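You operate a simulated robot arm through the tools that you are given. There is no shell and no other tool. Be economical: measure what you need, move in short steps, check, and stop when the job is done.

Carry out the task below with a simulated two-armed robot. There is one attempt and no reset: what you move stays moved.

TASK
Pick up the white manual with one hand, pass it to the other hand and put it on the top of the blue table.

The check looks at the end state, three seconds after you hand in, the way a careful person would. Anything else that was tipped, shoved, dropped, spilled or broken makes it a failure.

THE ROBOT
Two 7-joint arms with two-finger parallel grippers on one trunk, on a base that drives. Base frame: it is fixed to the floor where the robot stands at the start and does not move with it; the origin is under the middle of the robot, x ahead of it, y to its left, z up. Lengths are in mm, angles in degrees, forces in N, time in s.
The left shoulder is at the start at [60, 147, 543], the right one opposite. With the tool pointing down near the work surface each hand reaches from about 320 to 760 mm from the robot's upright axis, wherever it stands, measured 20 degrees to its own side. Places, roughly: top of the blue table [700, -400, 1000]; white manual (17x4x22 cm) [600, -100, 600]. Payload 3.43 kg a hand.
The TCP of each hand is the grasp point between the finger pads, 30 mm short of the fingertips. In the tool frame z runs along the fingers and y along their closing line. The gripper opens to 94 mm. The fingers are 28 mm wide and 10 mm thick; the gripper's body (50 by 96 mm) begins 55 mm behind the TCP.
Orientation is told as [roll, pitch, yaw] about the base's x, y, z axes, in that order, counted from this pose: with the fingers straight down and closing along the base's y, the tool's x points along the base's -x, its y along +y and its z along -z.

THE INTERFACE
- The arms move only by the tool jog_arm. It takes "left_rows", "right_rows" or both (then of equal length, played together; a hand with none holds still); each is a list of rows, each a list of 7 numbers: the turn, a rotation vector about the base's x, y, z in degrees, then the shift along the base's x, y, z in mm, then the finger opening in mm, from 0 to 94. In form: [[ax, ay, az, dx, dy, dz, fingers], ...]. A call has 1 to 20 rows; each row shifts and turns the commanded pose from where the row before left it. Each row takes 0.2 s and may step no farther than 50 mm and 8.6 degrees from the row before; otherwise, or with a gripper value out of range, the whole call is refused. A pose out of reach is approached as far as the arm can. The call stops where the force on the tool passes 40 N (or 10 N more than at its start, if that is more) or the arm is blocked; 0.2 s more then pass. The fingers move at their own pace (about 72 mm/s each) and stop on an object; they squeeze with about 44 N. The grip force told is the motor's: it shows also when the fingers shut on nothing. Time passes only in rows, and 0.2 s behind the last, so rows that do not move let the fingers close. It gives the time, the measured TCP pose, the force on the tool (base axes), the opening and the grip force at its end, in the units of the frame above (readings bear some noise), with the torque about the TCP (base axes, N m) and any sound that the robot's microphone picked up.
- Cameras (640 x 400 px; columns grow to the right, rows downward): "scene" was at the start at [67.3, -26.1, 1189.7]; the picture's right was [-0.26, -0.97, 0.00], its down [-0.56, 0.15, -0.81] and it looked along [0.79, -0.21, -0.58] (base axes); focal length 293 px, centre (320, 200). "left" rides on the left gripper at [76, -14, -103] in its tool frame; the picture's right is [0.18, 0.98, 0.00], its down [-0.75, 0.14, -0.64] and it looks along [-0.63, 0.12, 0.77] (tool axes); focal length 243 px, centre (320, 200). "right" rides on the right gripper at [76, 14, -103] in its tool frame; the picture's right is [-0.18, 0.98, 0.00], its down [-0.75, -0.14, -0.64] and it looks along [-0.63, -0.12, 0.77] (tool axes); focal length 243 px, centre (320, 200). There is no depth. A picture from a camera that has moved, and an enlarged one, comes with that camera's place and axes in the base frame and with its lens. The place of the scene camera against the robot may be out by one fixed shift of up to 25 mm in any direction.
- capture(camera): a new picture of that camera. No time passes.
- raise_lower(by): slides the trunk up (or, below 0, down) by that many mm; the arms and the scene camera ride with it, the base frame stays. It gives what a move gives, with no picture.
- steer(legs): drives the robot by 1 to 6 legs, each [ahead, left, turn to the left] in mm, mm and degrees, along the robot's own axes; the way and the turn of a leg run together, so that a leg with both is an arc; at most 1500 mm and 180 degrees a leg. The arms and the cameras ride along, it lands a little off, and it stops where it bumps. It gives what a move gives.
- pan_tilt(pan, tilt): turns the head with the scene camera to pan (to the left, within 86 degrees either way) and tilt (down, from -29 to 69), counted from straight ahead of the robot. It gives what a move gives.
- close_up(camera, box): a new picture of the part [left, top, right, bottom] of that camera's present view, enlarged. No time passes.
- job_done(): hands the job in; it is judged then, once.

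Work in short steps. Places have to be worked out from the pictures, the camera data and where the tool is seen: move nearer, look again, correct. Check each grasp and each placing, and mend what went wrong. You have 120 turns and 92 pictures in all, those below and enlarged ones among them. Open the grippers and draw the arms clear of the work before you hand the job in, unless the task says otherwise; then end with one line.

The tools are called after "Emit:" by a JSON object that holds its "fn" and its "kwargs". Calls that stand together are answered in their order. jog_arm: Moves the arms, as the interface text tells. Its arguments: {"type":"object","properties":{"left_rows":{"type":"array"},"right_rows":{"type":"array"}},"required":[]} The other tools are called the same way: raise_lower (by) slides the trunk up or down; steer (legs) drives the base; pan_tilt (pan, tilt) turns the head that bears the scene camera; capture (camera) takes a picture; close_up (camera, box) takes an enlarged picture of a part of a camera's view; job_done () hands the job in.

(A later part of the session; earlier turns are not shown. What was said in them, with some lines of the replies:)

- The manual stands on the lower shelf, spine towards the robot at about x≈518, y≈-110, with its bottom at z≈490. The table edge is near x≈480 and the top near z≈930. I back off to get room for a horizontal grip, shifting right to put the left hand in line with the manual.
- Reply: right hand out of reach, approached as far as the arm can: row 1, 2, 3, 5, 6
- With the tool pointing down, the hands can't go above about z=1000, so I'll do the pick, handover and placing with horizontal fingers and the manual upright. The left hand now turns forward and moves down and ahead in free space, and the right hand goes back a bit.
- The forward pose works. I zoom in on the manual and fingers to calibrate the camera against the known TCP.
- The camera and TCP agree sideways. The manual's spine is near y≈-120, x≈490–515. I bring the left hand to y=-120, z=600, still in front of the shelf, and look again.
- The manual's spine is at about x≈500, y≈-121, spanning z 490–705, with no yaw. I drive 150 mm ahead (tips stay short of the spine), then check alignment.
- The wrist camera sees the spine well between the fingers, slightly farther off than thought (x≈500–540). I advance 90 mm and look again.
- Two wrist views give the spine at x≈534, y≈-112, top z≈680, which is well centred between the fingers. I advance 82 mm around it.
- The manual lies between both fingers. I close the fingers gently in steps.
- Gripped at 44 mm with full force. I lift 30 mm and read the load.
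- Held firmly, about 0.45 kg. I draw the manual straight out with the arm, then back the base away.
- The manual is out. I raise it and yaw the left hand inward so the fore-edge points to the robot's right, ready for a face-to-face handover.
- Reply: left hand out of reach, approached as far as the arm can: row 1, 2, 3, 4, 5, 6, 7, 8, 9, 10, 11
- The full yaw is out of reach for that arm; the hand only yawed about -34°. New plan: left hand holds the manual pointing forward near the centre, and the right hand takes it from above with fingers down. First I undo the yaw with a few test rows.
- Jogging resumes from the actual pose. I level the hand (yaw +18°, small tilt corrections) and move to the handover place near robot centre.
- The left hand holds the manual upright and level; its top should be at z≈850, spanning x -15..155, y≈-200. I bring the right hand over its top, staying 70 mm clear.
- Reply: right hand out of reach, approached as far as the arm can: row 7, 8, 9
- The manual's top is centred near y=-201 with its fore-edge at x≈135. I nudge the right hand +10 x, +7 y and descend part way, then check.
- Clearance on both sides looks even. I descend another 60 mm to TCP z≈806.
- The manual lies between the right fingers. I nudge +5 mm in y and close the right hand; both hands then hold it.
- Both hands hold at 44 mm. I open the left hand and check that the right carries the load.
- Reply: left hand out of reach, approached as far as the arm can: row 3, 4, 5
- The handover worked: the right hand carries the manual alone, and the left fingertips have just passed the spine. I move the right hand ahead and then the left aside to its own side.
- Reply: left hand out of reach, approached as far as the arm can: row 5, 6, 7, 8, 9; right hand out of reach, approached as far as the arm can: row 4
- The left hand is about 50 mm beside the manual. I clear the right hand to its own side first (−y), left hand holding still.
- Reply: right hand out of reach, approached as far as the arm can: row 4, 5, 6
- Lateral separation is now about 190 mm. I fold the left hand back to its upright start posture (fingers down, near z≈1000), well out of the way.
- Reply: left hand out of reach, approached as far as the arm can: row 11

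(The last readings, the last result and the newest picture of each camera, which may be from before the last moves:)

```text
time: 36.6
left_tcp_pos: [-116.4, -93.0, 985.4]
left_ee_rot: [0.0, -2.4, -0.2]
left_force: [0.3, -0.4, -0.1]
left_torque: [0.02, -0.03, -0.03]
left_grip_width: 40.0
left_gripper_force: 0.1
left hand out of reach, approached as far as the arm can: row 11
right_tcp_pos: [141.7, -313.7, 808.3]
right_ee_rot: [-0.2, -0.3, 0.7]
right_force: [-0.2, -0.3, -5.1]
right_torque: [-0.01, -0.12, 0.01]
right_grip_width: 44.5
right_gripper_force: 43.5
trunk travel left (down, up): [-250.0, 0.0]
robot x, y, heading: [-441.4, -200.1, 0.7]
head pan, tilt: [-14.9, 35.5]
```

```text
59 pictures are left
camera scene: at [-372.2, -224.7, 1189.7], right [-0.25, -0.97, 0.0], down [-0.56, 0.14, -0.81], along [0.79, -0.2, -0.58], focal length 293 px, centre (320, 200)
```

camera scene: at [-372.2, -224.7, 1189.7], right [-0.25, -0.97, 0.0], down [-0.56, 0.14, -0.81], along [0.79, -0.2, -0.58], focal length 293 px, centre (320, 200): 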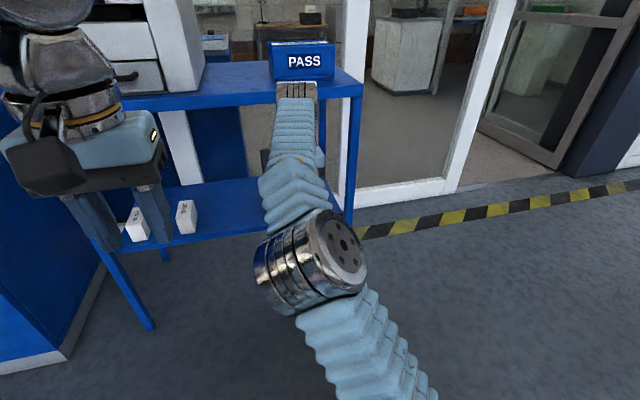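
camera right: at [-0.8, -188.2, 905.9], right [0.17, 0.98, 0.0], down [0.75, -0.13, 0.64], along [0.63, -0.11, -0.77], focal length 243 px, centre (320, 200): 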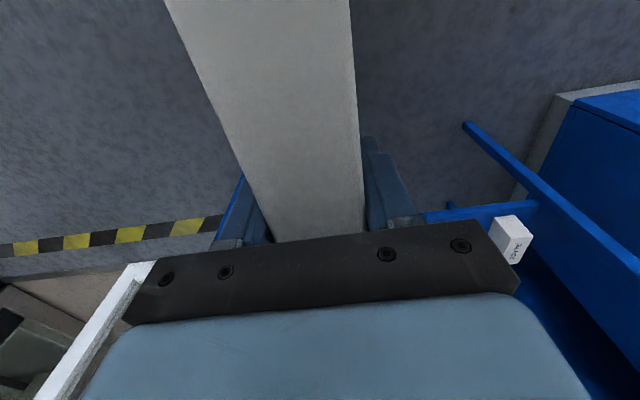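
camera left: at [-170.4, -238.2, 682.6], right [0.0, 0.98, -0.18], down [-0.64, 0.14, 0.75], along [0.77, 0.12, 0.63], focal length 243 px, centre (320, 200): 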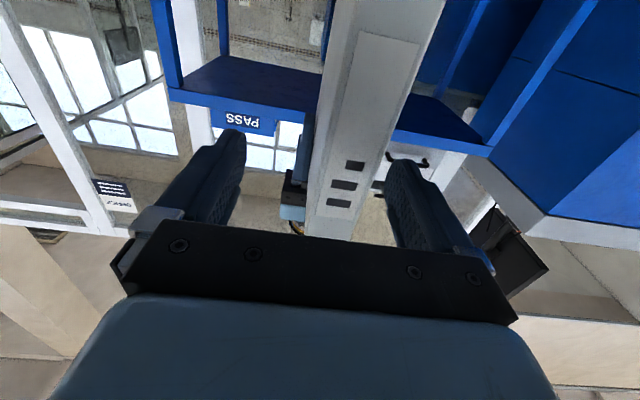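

The left is clear. Now I pitch the right hand from down to forward in free space ahead of the table, rising a bit, so the manual ends with spine down.

Emit:
{"fn": "jog_arm", "kwargs": {"right_rows": [[0, -8.2, 0, 0, 0, 8, 20], [0, -8.2, 0, 0, 0, 8, 20], [0, -8.2, 0, 0, 0, 8, 20], [0, -8.2, 0, 0, 0, 8, 20], [0, -8.2, 0, 0, 0, 8, 20], [0, -8.2, 0, 0, 0, 8, 20], [0, -8.2, 0, 0, 0, 8, 20], [0, -8.2, 0, 0, 0, 8, 20], [0, -8.2, 0, 0, 0, 8, 20], [0, -8.2, 0, 0, 0, 8, 20], [0, -7.7, 0, 0, 0, 8, 20], [0, 0, 0, 0, 0, 0, 20]]}}

Emit:
{"fn": "capture", "kwargs": {"camera": "scene"}}

Emit:
{"fn": "capture", "kwargs": {"camera": "right"}}

```text
time: 39.2
left_tcp_pos: [-116.4, -93.5, 985.4]
left_ee_rot: [0.2, -2.5, -0.2]
left_force: [0.5, -0.1, -0.6]
left_torque: [0.01, -0.01, 0.0]
left_grip_width: 39.9
left_gripper_force: 0.0
right_tcp_pos: [144.2, -314.0, 894.4]
right_ee_rot: [-71.6, -89.4, 71.7]
right_force: [0.0, 0.6, -5.5]
right_torque: [0.02, 0.38, 0.0]
right_grip_width: 44.0
right_gripper_force: 44.3
trunk travel left (down, up): [-250.0, 0.0]
robot x, y, heading: [-440.9, -198.4, 0.4]
head pan, tilt: [-14.9, 35.5]
```

```text
58 pictures are left
camera scene: at [-372.2, -224.6, 1189.7], right [-0.25, -0.97, 0.0], down [-0.56, 0.14, -0.81], along [0.79, -0.2, -0.58], focal length 293 px, centre (320, 200)
```

scene: 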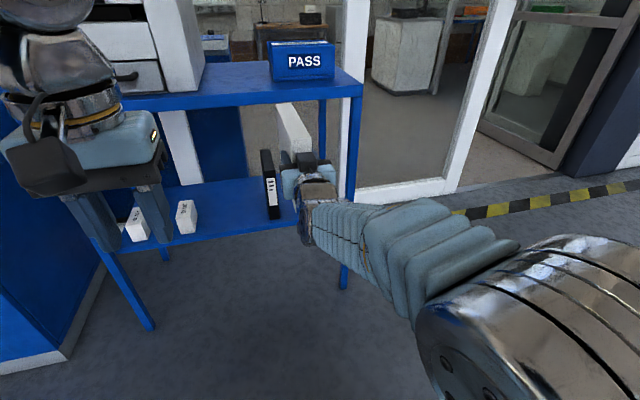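

```text
57 pictures are left
camera right: at [40.8, -299.7, 818.4], right [0.0, 0.98, 0.18], down [-0.64, -0.13, 0.76], along [0.77, -0.11, 0.63], focal length 243 px, centre (320, 200)
```

right: 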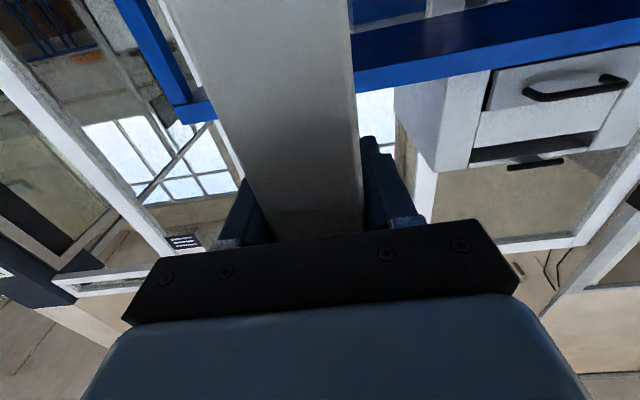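

The manual is held forward with no visible slip. I estimate the table top at z≈950 and free space between printer and PASS box around y≈-200. I raise the right hand to about z=1100 before driving in.

Emit:
{"fn": "jog_arm", "kwargs": {"right_rows": [[0, 0, 0, -5, 0, 25, 20], [0, 0, 0, -5, 0, 25, 20], [0, 0, 0, -5, 0, 25, 20], [0, 0, 0, -5, 0, 25, 20], [0, 0, 0, -5, 0, 25, 20], [0, 0, 0, -5, 0, 25, 20], [0, 0, 0, -5, 0, 25, 20], [0, 0, 0, -5, 0, 25, 20], [0, 0, 0, 0, 0, 0, 20]]}}

Emit:
{"fn": "capture", "kwargs": {"camera": "scene"}}

Emit:
{"fn": "capture", "kwargs": {"camera": "right"}}

```text
time: 41.2
left_tcp_pos: [-117.0, -93.3, 985.3]
left_ee_rot: [0.2, -2.5, -0.2]
left_force: [-0.1, 0.4, -0.8]
left_torque: [-0.01, -0.01, 0.01]
left_grip_width: 40.1
left_gripper_force: 0.1
right_tcp_pos: [104.9, -313.5, 1097.4]
right_ee_rot: [-69.5, -89.5, 69.4]
right_force: [-0.2, -0.2, -4.7]
right_torque: [0.02, 0.37, 0.0]
right_grip_width: 44.2
right_gripper_force: 44.0
trunk travel left (down, up): [-250.0, 0.0]
robot x, y, heading: [-442.6, -199.6, 0.2]
head pan, tilt: [-14.9, 35.5]
```

```text
56 pictures are left
camera scene: at [-372.3, -224.6, 1189.7], right [-0.25, -0.97, 0.0], down [-0.56, 0.14, -0.81], along [0.79, -0.2, -0.58], focal length 293 px, centre (320, 200)
```

scene: 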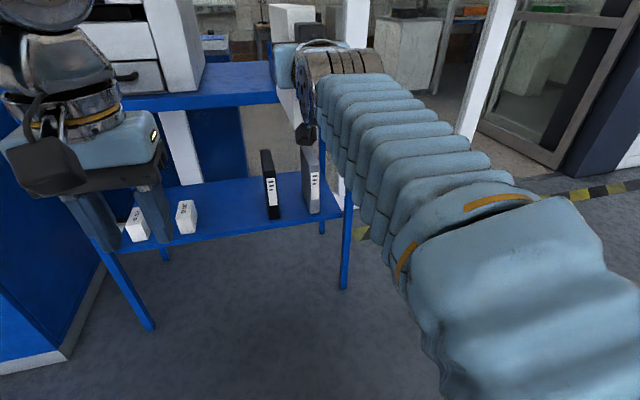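

```text
55 pictures are left
camera right: at [1.6, -299.6, 1020.3], right [0.0, 0.98, 0.17], down [-0.64, -0.13, 0.76], along [0.77, -0.11, 0.63], focal length 243 px, centre (320, 200)
```

right: 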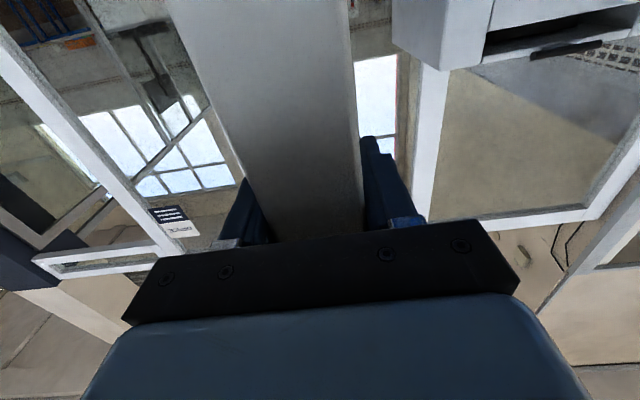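

Height is reached. I slide the base left by 110 mm to line up y≈-200, then tilt the head up and pan to view the table top.

Emit:
{"fn": "steer", "kwargs": {"legs": [[0, 110, 0]]}}

Emit:
{"fn": "pan_tilt", "kwargs": {"pan": -8, "tilt": 22}}

Emit:
{"fn": "capture", "kwargs": {"camera": "scene"}}

```text
time: 42.4
left_tcp_pos: [-117.6, 13.0, 986.2]
left_ee_rot: [0.0, -2.5, -0.2]
left_force: [-0.3, -0.4, -0.4]
left_torque: [0.01, 0.03, -0.01]
left_grip_width: 40.0
left_gripper_force: 0.0
right_tcp_pos: [105.6, -206.7, 1096.8]
right_ee_rot: [-69.5, -89.3, 69.4]
right_force: [0.0, -0.7, -4.3]
right_torque: [0.02, 0.39, 0.0]
right_grip_width: 44.3
right_gripper_force: 43.5
trunk travel left (down, up): [-250.0, 0.0]
robot x, y, heading: [-439.6, -90.5, 0.6]
head pan, tilt: [-14.9, 35.5]
```

```text
time: 43.1
left_tcp_pos: [-117.8, 12.1, 985.3]
left_ee_rot: [0.2, -2.5, -0.2]
left_force: [-0.1, 0.3, 0.1]
left_torque: [0.01, 0.03, -0.01]
left_grip_width: 40.1
left_gripper_force: 0.1
right_tcp_pos: [104.6, -207.2, 1096.9]
right_ee_rot: [-67.2, -89.3, 67.1]
right_force: [0.4, -0.5, -4.6]
right_torque: [0.01, 0.35, -0.03]
right_grip_width: 43.9
right_gripper_force: 43.9
trunk travel left (down, up): [-250.0, 0.0]
robot x, y, heading: [-440.9, -91.9, 0.5]
head pan, tilt: [-8.0, 22.0]
```

```text
54 pictures are left
camera scene: at [-366.2, -108.5, 1211.0], right [-0.13, -0.99, 0.0], down [-0.37, 0.05, -0.93], along [0.92, -0.12, -0.38], focal length 293 px, centre (320, 200)
```

scene: 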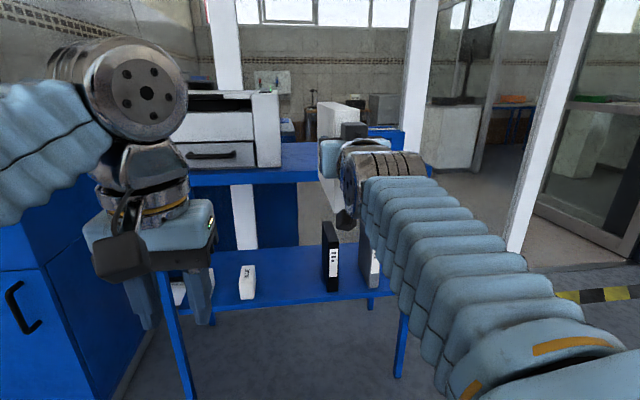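

Emit:
{"fn": "close_up", "kwargs": {"camera": "scene", "box": [230, 80, 430, 240]}}

```text
2.50 times, centred on (330, 160) of scene
camera zoom: at [-366.2, -108.5, 1211.0], right [-0.13, -0.99, 0.0], down [-0.37, 0.05, -0.93], along [0.92, -0.12, -0.38], focal length 733 px, centre (295, 300)
```

zoom: 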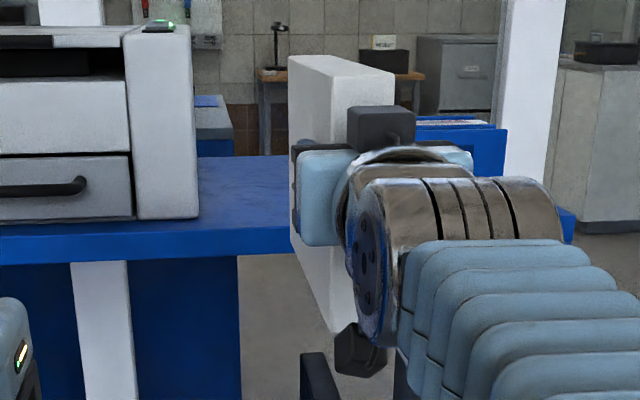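

The manual is nearly level with its underside at z≈1000, the table top is ≈950, and the free gap spans y≈-100 to -316, so y≈-207 is centred. I drive ahead 260 mm first and check.

Emit:
{"fn": "steer", "kwargs": {"legs": [[260, 0, 0]]}}

Emit:
{"fn": "capture", "kwargs": {"camera": "scene"}}

Emit:
{"fn": "capture", "kwargs": {"camera": "right"}}

```text
time: 45.0
left_tcp_pos: [148.7, 18.9, 987.0]
left_ee_rot: [0.1, -2.5, 0.3]
left_force: [0.0, 0.3, -0.4]
left_torque: [-0.04, -0.01, 0.02]
left_grip_width: 39.9
left_gripper_force: 0.1
right_tcp_pos: [372.3, -200.2, 1096.5]
right_ee_rot: [-69.0, -89.4, 69.2]
right_force: [0.0, 0.8, -4.8]
right_torque: [0.04, 0.38, 0.0]
right_grip_width: 44.3
right_gripper_force: 43.7
trunk travel left (down, up): [-250.0, 0.0]
robot x, y, heading: [-170.7, -88.1, 0.7]
head pan, tilt: [-8.0, 22.0]
```

```text
52 pictures are left
camera scene: at [-99.0, -104.8, 1211.0], right [-0.12, -0.99, 0.0], down [-0.37, 0.05, -0.93], along [0.92, -0.11, -0.37], focal length 293 px, centre (320, 200)
```

scene: 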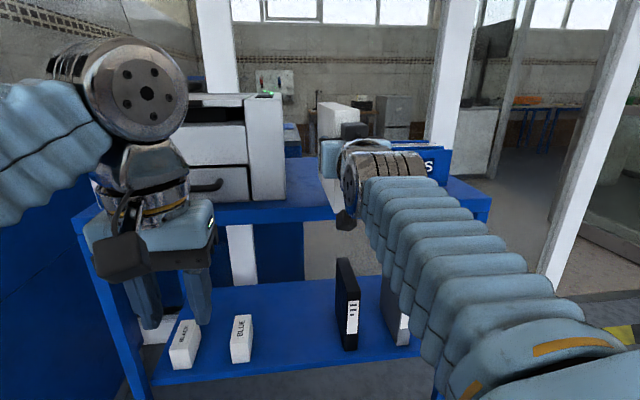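

```text
51 pictures are left
camera right: at [268.5, -187.1, 1020.0], right [-0.01, 0.98, 0.17], down [-0.64, -0.14, 0.76], along [0.77, -0.11, 0.63], focal length 243 px, centre (320, 200)
```

right: 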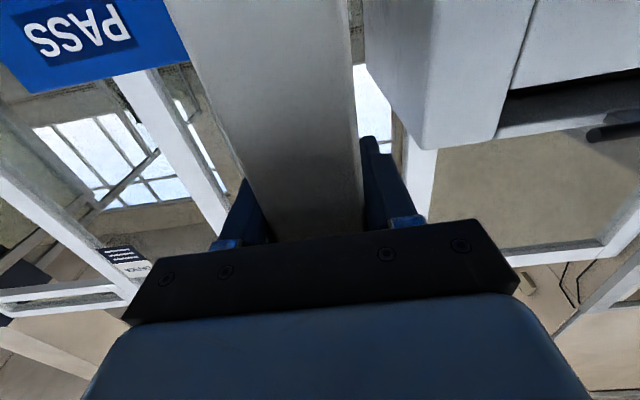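

Still centred between printer (y≈-88) and PASS box (y≈-345). I drive another 150 mm and check.

Emit:
{"fn": "steer", "kwargs": {"legs": [[150, 0, 0]]}}

Emit:
{"fn": "capture", "kwargs": {"camera": "scene"}}

Emit:
{"fn": "close_up", "kwargs": {"camera": "scene", "box": [230, 100, 430, 260]}}

Emit:
{"fn": "capture", "kwargs": {"camera": "right"}}

```text
time: 46.4
left_tcp_pos: [298.6, 20.5, 985.8]
left_ee_rot: [0.1, -2.5, 0.3]
left_force: [0.0, -0.2, 0.1]
left_torque: [-0.01, 0.0, -0.01]
left_grip_width: 39.9
left_gripper_force: 0.1
right_tcp_pos: [520.8, -197.3, 1095.8]
right_ee_rot: [-67.8, -89.4, 68.1]
right_force: [0.2, -0.1, -4.9]
right_torque: [-0.01, 0.35, 0.03]
right_grip_width: 44.2
right_gripper_force: 43.8
trunk travel left (down, up): [-250.0, 0.0]
robot x, y, heading: [-22.1, -85.3, 1.0]
head pan, tilt: [-8.0, 22.0]
```

```text
50 pictures are left
camera scene: at [49.6, -102.3, 1211.0], right [-0.12, -0.99, 0.0], down [-0.37, 0.05, -0.93], along [0.92, -0.11, -0.37], focal length 293 px, centre (320, 200)
```

scene: 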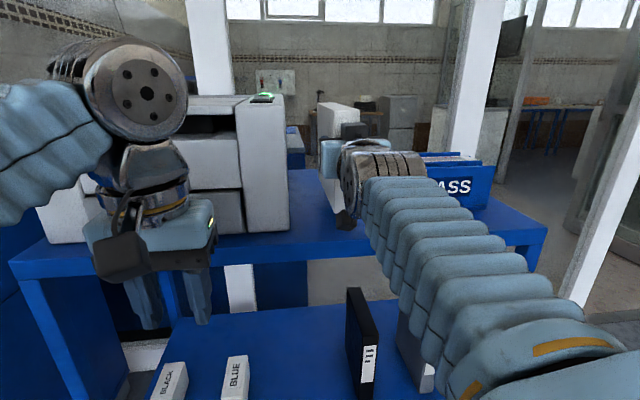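

```text
2.50 times, centred on (330, 180) of scene
camera zoom: at [49.6, -102.3, 1211.0], right [-0.12, -0.99, 0.0], down [-0.37, 0.05, -0.93], along [0.92, -0.11, -0.37], focal length 733 px, centre (295, 250)
```

zoom: 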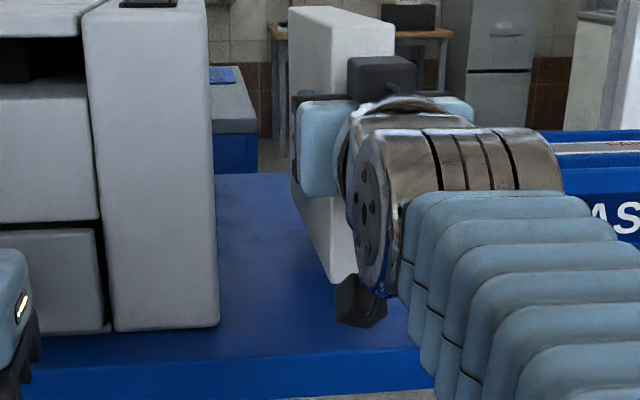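

```text
48 pictures are left
camera right: at [417.3, -183.9, 1019.9], right [-0.01, 0.98, 0.17], down [-0.64, -0.14, 0.76], along [0.77, -0.11, 0.63], focal length 243 px, centre (320, 200)
```

right: 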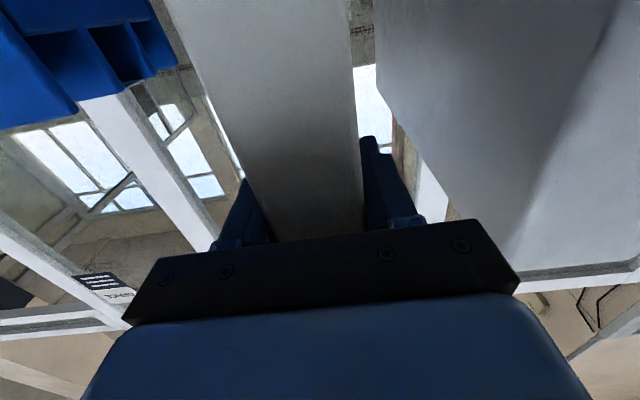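

The manual overhangs the table, slightly nearer the printer. I shift right 17 mm and ahead 35 mm, lower 30 mm, and check again.

Emit:
{"fn": "jog_arm", "kwargs": {"right_rows": [[0, 0, 0, 12, -6, 0, 20], [0, 0, 0, 12, -6, 0, 20], [0, 0, 0, 11, -5, 0, 20], [0, 0, 0, 0, 0, -10, 20], [0, 0, 0, 0, 0, -10, 20], [0, 0, 0, 0, 0, -10, 20], [0, 0, 0, 0, 0, 0, 20]]}}

Emit:
{"fn": "close_up", "kwargs": {"camera": "scene", "box": [230, 100, 430, 260]}}

```text
time: 48.0
left_tcp_pos: [298.4, 21.6, 985.3]
left_ee_rot: [0.0, -2.4, 0.3]
left_force: [0.4, -0.2, -1.1]
left_torque: [0.0, 0.01, -0.01]
left_grip_width: 40.0
left_gripper_force: 0.1
right_tcp_pos: [555.8, -213.1, 1067.9]
right_ee_rot: [-67.8, -89.4, 68.1]
right_force: [0.5, 0.2, -4.9]
right_torque: [0.01, 0.36, 0.02]
right_grip_width: 44.4
right_gripper_force: 44.3
trunk travel left (down, up): [-250.0, 0.0]
robot x, y, heading: [-26.1, -86.3, 1.3]
head pan, tilt: [-8.0, 22.0]
```

```text
2.50 times, centred on (330, 180) of scene
camera zoom: at [49.9, -102.3, 1211.0], right [-0.12, -0.99, 0.0], down [-0.37, 0.05, -0.93], along [0.92, -0.11, -0.38], focal length 733 px, centre (295, 250)
```

zoom: 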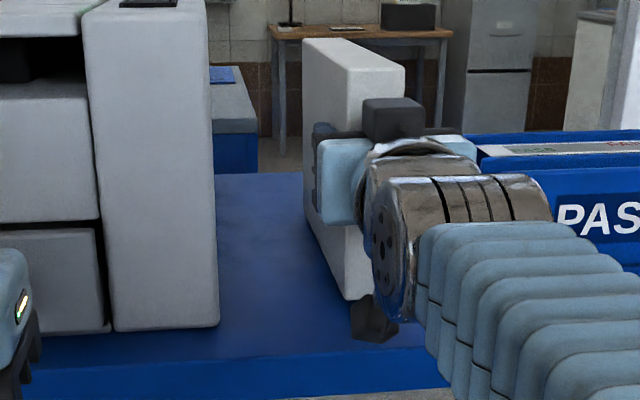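

About 25 mm to go by estimate. I lower in small steps and watch the vertical force.

Emit:
{"fn": "jog_arm", "kwargs": {"right_rows": [[0, 0, 0, 0, 0, -4, 20], [0, 0, 0, 0, 0, -4, 20], [0, 0, 0, 0, 0, -4, 20], [0, 0, 0, 0, 0, -4, 20], [0, 0, 0, 0, 0, 0, 20]]}}

Emit:
{"fn": "close_up", "kwargs": {"camera": "scene", "box": [230, 100, 430, 260]}}

```text
time: 49.0
left_tcp_pos: [295.4, 20.5, 986.3]
left_ee_rot: [0.1, -2.7, 0.3]
left_force: [0.4, 0.2, 0.0]
left_torque: [-0.02, 0.0, -0.02]
left_grip_width: 40.2
left_gripper_force: 0.1
right_tcp_pos: [553.5, -215.1, 1059.7]
right_ee_rot: [-157.0, -89.0, 157.5]
right_force: [-0.5, -0.7, 14.1]
right_torque: [0.25, 1.02, 0.01]
right_grip_width: 44.1
right_gripper_force: 43.6
trunk travel left (down, up): [-250.0, 0.0]
robot x, y, heading: [-24.5, -87.6, 0.8]
head pan, tilt: [-8.0, 22.0]
stopped in row 5 (right hand): the force on the tool passed its limit at 44 N (the readings are from after the stop); the commanded pose is now the measured one
```

```text
2.50 times, centred on (330, 180) of scene
camera zoom: at [48.6, -102.1, 1211.0], right [-0.12, -0.99, 0.0], down [-0.37, 0.05, -0.93], along [0.92, -0.11, -0.37], focal length 733 px, centre (295, 250)
```

zoom: 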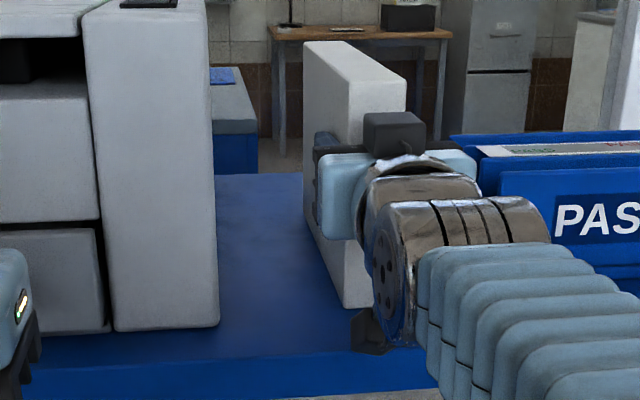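

Contact was made near the manual's near lower end (torque puts it ~35 mm behind the TCP), at TCP z≈1059. I zoom in on the underside to judge how level it is before releasing.

Emit:
{"fn": "close_up", "kwargs": {"camera": "scene", "box": [310, 130, 390, 230]}}

Emit:
{"fn": "capture", "kwargs": {"camera": "right"}}

```text
4.00 times, centred on (350, 180) of scene
camera zoom: at [48.6, -102.1, 1211.0], right [-0.12, -0.99, 0.0], down [-0.37, 0.05, -0.93], along [0.92, -0.11, -0.37], focal length 1173 px, centre (200, 280)
```

zoom: 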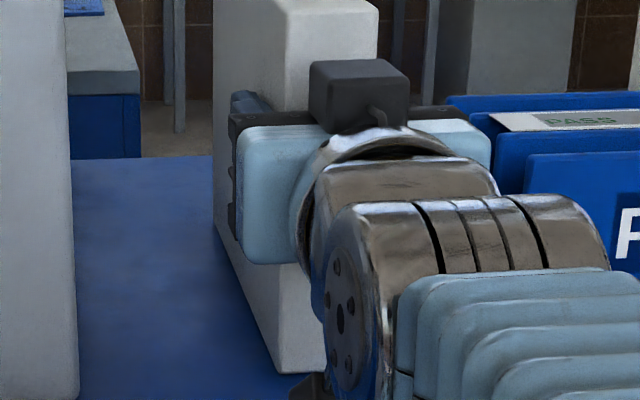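

```text
44 pictures are left
camera right: at [451.6, -201.3, 980.6], right [-0.01, 0.98, 0.18], down [-0.65, -0.14, 0.74], along [0.76, -0.11, 0.65], focal length 243 px, centre (320, 200)
```

right: 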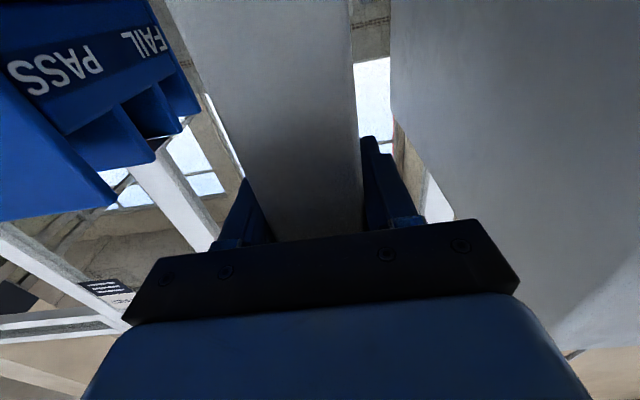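

The contact is at the manual's near bottom edge, with at most a few mm of tilt, so it will settle flush. I open the fingers gently and look.

Emit:
{"fn": "jog_arm", "kwargs": {"right_rows": [[0, 0, 0, 0, 0, 0, 44], [0, 0, 0, 0, 0, 0, 48], [0, 0, 0, 0, 0, 0, 54], [0, 0, 0, 0, 0, 0, 64], [0, 0, 0, 0, 0, 0, 80], [0, 0, 0, 0, 0, 0, 86]]}}

Emit:
{"fn": "capture", "kwargs": {"camera": "right"}}

Emit:
{"fn": "close_up", "kwargs": {"camera": "scene", "box": [230, 100, 430, 260]}}

```text
time: 50.4
left_tcp_pos: [297.5, 20.5, 986.0]
left_ee_rot: [0.1, -2.5, 0.4]
left_force: [0.2, -0.1, 0.6]
left_torque: [-0.01, 0.01, 0.0]
left_grip_width: 40.2
left_gripper_force: 0.1
right_tcp_pos: [554.8, -215.0, 1056.7]
right_ee_rot: [-146.2, -89.2, 146.6]
right_force: [0.3, -0.3, -0.1]
right_torque: [-0.02, 0.01, -0.01]
right_grip_width: 86.0
right_gripper_force: 0.1
trunk travel left (down, up): [-250.0, 0.0]
robot x, y, heading: [-22.7, -86.3, 1.2]
head pan, tilt: [-8.0, 22.0]
```

```text
43 pictures are left
camera right: at [452.1, -201.5, 978.8], right [-0.01, 0.98, 0.18], down [-0.65, -0.14, 0.75], along [0.76, -0.11, 0.64], focal length 243 px, centre (320, 200)
```

right: 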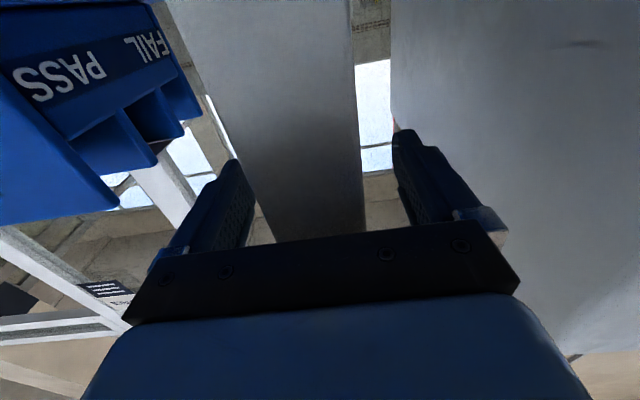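

```text
2.50 times, centred on (330, 180) of scene
camera zoom: at [49.5, -102.2, 1211.1], right [-0.12, -0.99, 0.0], down [-0.37, 0.05, -0.93], along [0.92, -0.11, -0.37], focal length 733 px, centre (295, 250)
```

zoom: 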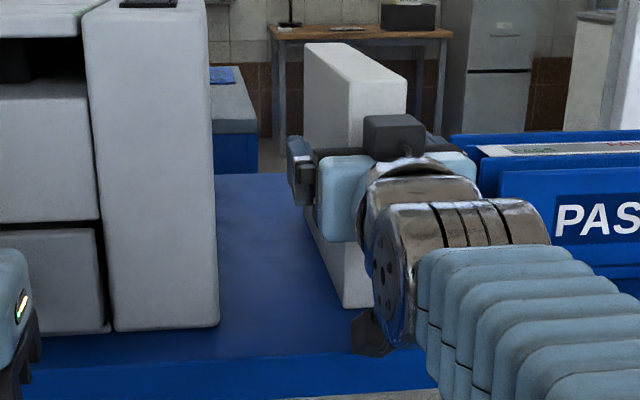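

It stands by itself. I retract the right hand straight back with the arm.

Emit:
{"fn": "jog_arm", "kwargs": {"right_rows": [[0, 0, 0, -15, 0, 0, 90], [0, 0, 0, -15, 0, 0, 90], [0, 0, 0, -20, 0, 0, 90], [0, 0, 0, -20, 0, 0, 90], [0, 0, 0, -20, 0, 0, 90], [0, 0, 0, 0, 0, 0, 90]]}}

Emit:
{"fn": "capture", "kwargs": {"camera": "right"}}

```text
time: 51.8
left_tcp_pos: [297.3, 21.2, 987.1]
left_ee_rot: [0.0, -2.5, 0.4]
left_force: [0.6, -0.5, 0.5]
left_torque: [0.02, 0.04, 0.0]
left_grip_width: 40.0
left_gripper_force: 0.0
right_tcp_pos: [466.7, -213.6, 1057.3]
right_ee_rot: [-146.4, -89.3, 146.7]
right_force: [0.2, -0.2, 0.5]
right_torque: [0.0, -0.02, -0.03]
right_grip_width: 90.3
right_gripper_force: 0.0
trunk travel left (down, up): [-250.0, 0.0]
robot x, y, heading: [-23.9, -86.7, 1.0]
head pan, tilt: [-8.0, 22.0]
```

```text
41 pictures are left
camera right: at [363.1, -201.0, 978.7], right [-0.01, 0.98, 0.18], down [-0.65, -0.14, 0.75], along [0.76, -0.11, 0.64], focal length 243 px, centre (320, 200)
```

right: 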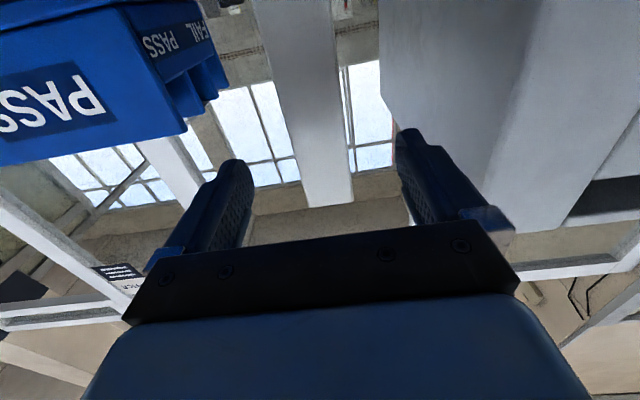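

The fingertips are clear of the manual, which stays upright. I back the base off 350 mm and check the scene.

Emit:
{"fn": "steer", "kwargs": {"legs": [[-350, 0, 0]]}}

Emit:
{"fn": "jog_arm", "kwargs": {"right_rows": [[0, 0, 0, 0, -40, -10, 90], [0, 0, 0, 0, -40, -10, 90], [0, 0, 0, 0, -40, -10, 90], [0, 0, 0, 0, 0, 0, 90]], "left_rows": [[0, 0, 0, 0, 0, 0, 90], [0, 0, 0, 0, 0, 0, 90], [0, 0, 0, 0, 0, 0, 90], [0, 0, 0, 0, 0, 0, 90]]}}

Emit:
{"fn": "capture", "kwargs": {"camera": "scene"}}

Emit:
{"fn": "close_up", "kwargs": {"camera": "scene", "box": [230, 80, 430, 240]}}

```text
time: 54.0
left_tcp_pos: [-45.3, 16.3, 985.6]
left_ee_rot: [0.1, -2.5, 0.9]
left_force: [-0.2, -0.6, 0.1]
left_torque: [0.04, 0.04, -0.02]
left_grip_width: 39.9
left_gripper_force: 0.0
right_tcp_pos: [126.0, -216.3, 1056.1]
right_ee_rot: [-146.1, -89.2, 147.0]
right_force: [-0.7, 0.0, -0.1]
right_torque: [-0.03, 0.0, -0.02]
right_grip_width: 90.0
right_gripper_force: 0.0
trunk travel left (down, up): [-250.0, 0.0]
robot x, y, heading: [-365.6, -93.5, 1.8]
head pan, tilt: [-8.0, 22.0]
```

```text
time: 55.0
left_tcp_pos: [-44.9, 15.6, 985.1]
left_ee_rot: [0.1, -2.4, 0.9]
left_force: [0.3, 0.3, 0.0]
left_torque: [0.01, 0.0, 0.03]
left_grip_width: 89.9
left_gripper_force: 0.0
right_tcp_pos: [127.1, -339.3, 1028.3]
right_ee_rot: [-145.2, -89.3, 146.3]
right_force: [0.5, -0.1, 0.1]
right_torque: [-0.01, -0.04, 0.02]
right_grip_width: 89.9
right_gripper_force: 0.0
trunk travel left (down, up): [-250.0, 0.0]
robot x, y, heading: [-368.4, -96.4, 1.7]
head pan, tilt: [-8.0, 22.0]
```

```text
40 pictures are left
camera scene: at [-292.0, -109.5, 1211.1], right [-0.11, -0.99, 0.0], down [-0.37, 0.04, -0.93], along [0.92, -0.1, -0.37], focal length 293 px, centre (320, 200)
```

scene: 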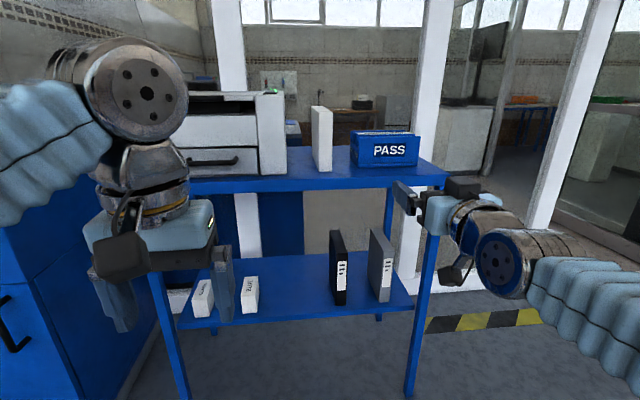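

```text
2.50 times, centred on (330, 160) of scene
camera zoom: at [-292.0, -109.5, 1211.1], right [-0.11, -0.99, 0.0], down [-0.37, 0.04, -0.93], along [0.92, -0.1, -0.37], focal length 733 px, centre (295, 300)
```

zoom: 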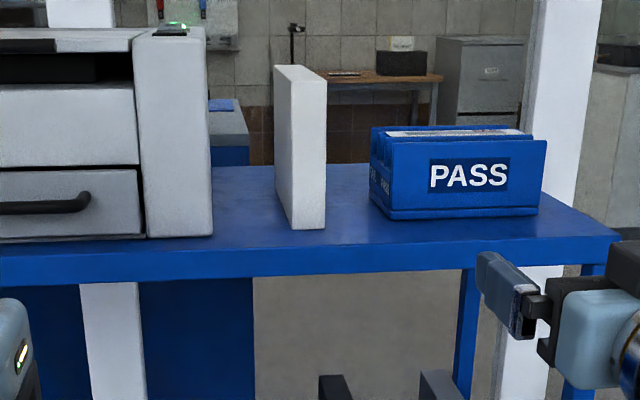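

The manual stands upright and fully on the blue table, both hands are open and clear, and nothing else has moved. I hand in.

Emit:
{"fn": "job_done", "kwargs": {}}

```text
The job is handed in.
```

The white manual was picked up with the left hand, passed to the right and stood on its spine on top of the blue table, between the printer and the PASS box. The final pictures show nothing else moved.
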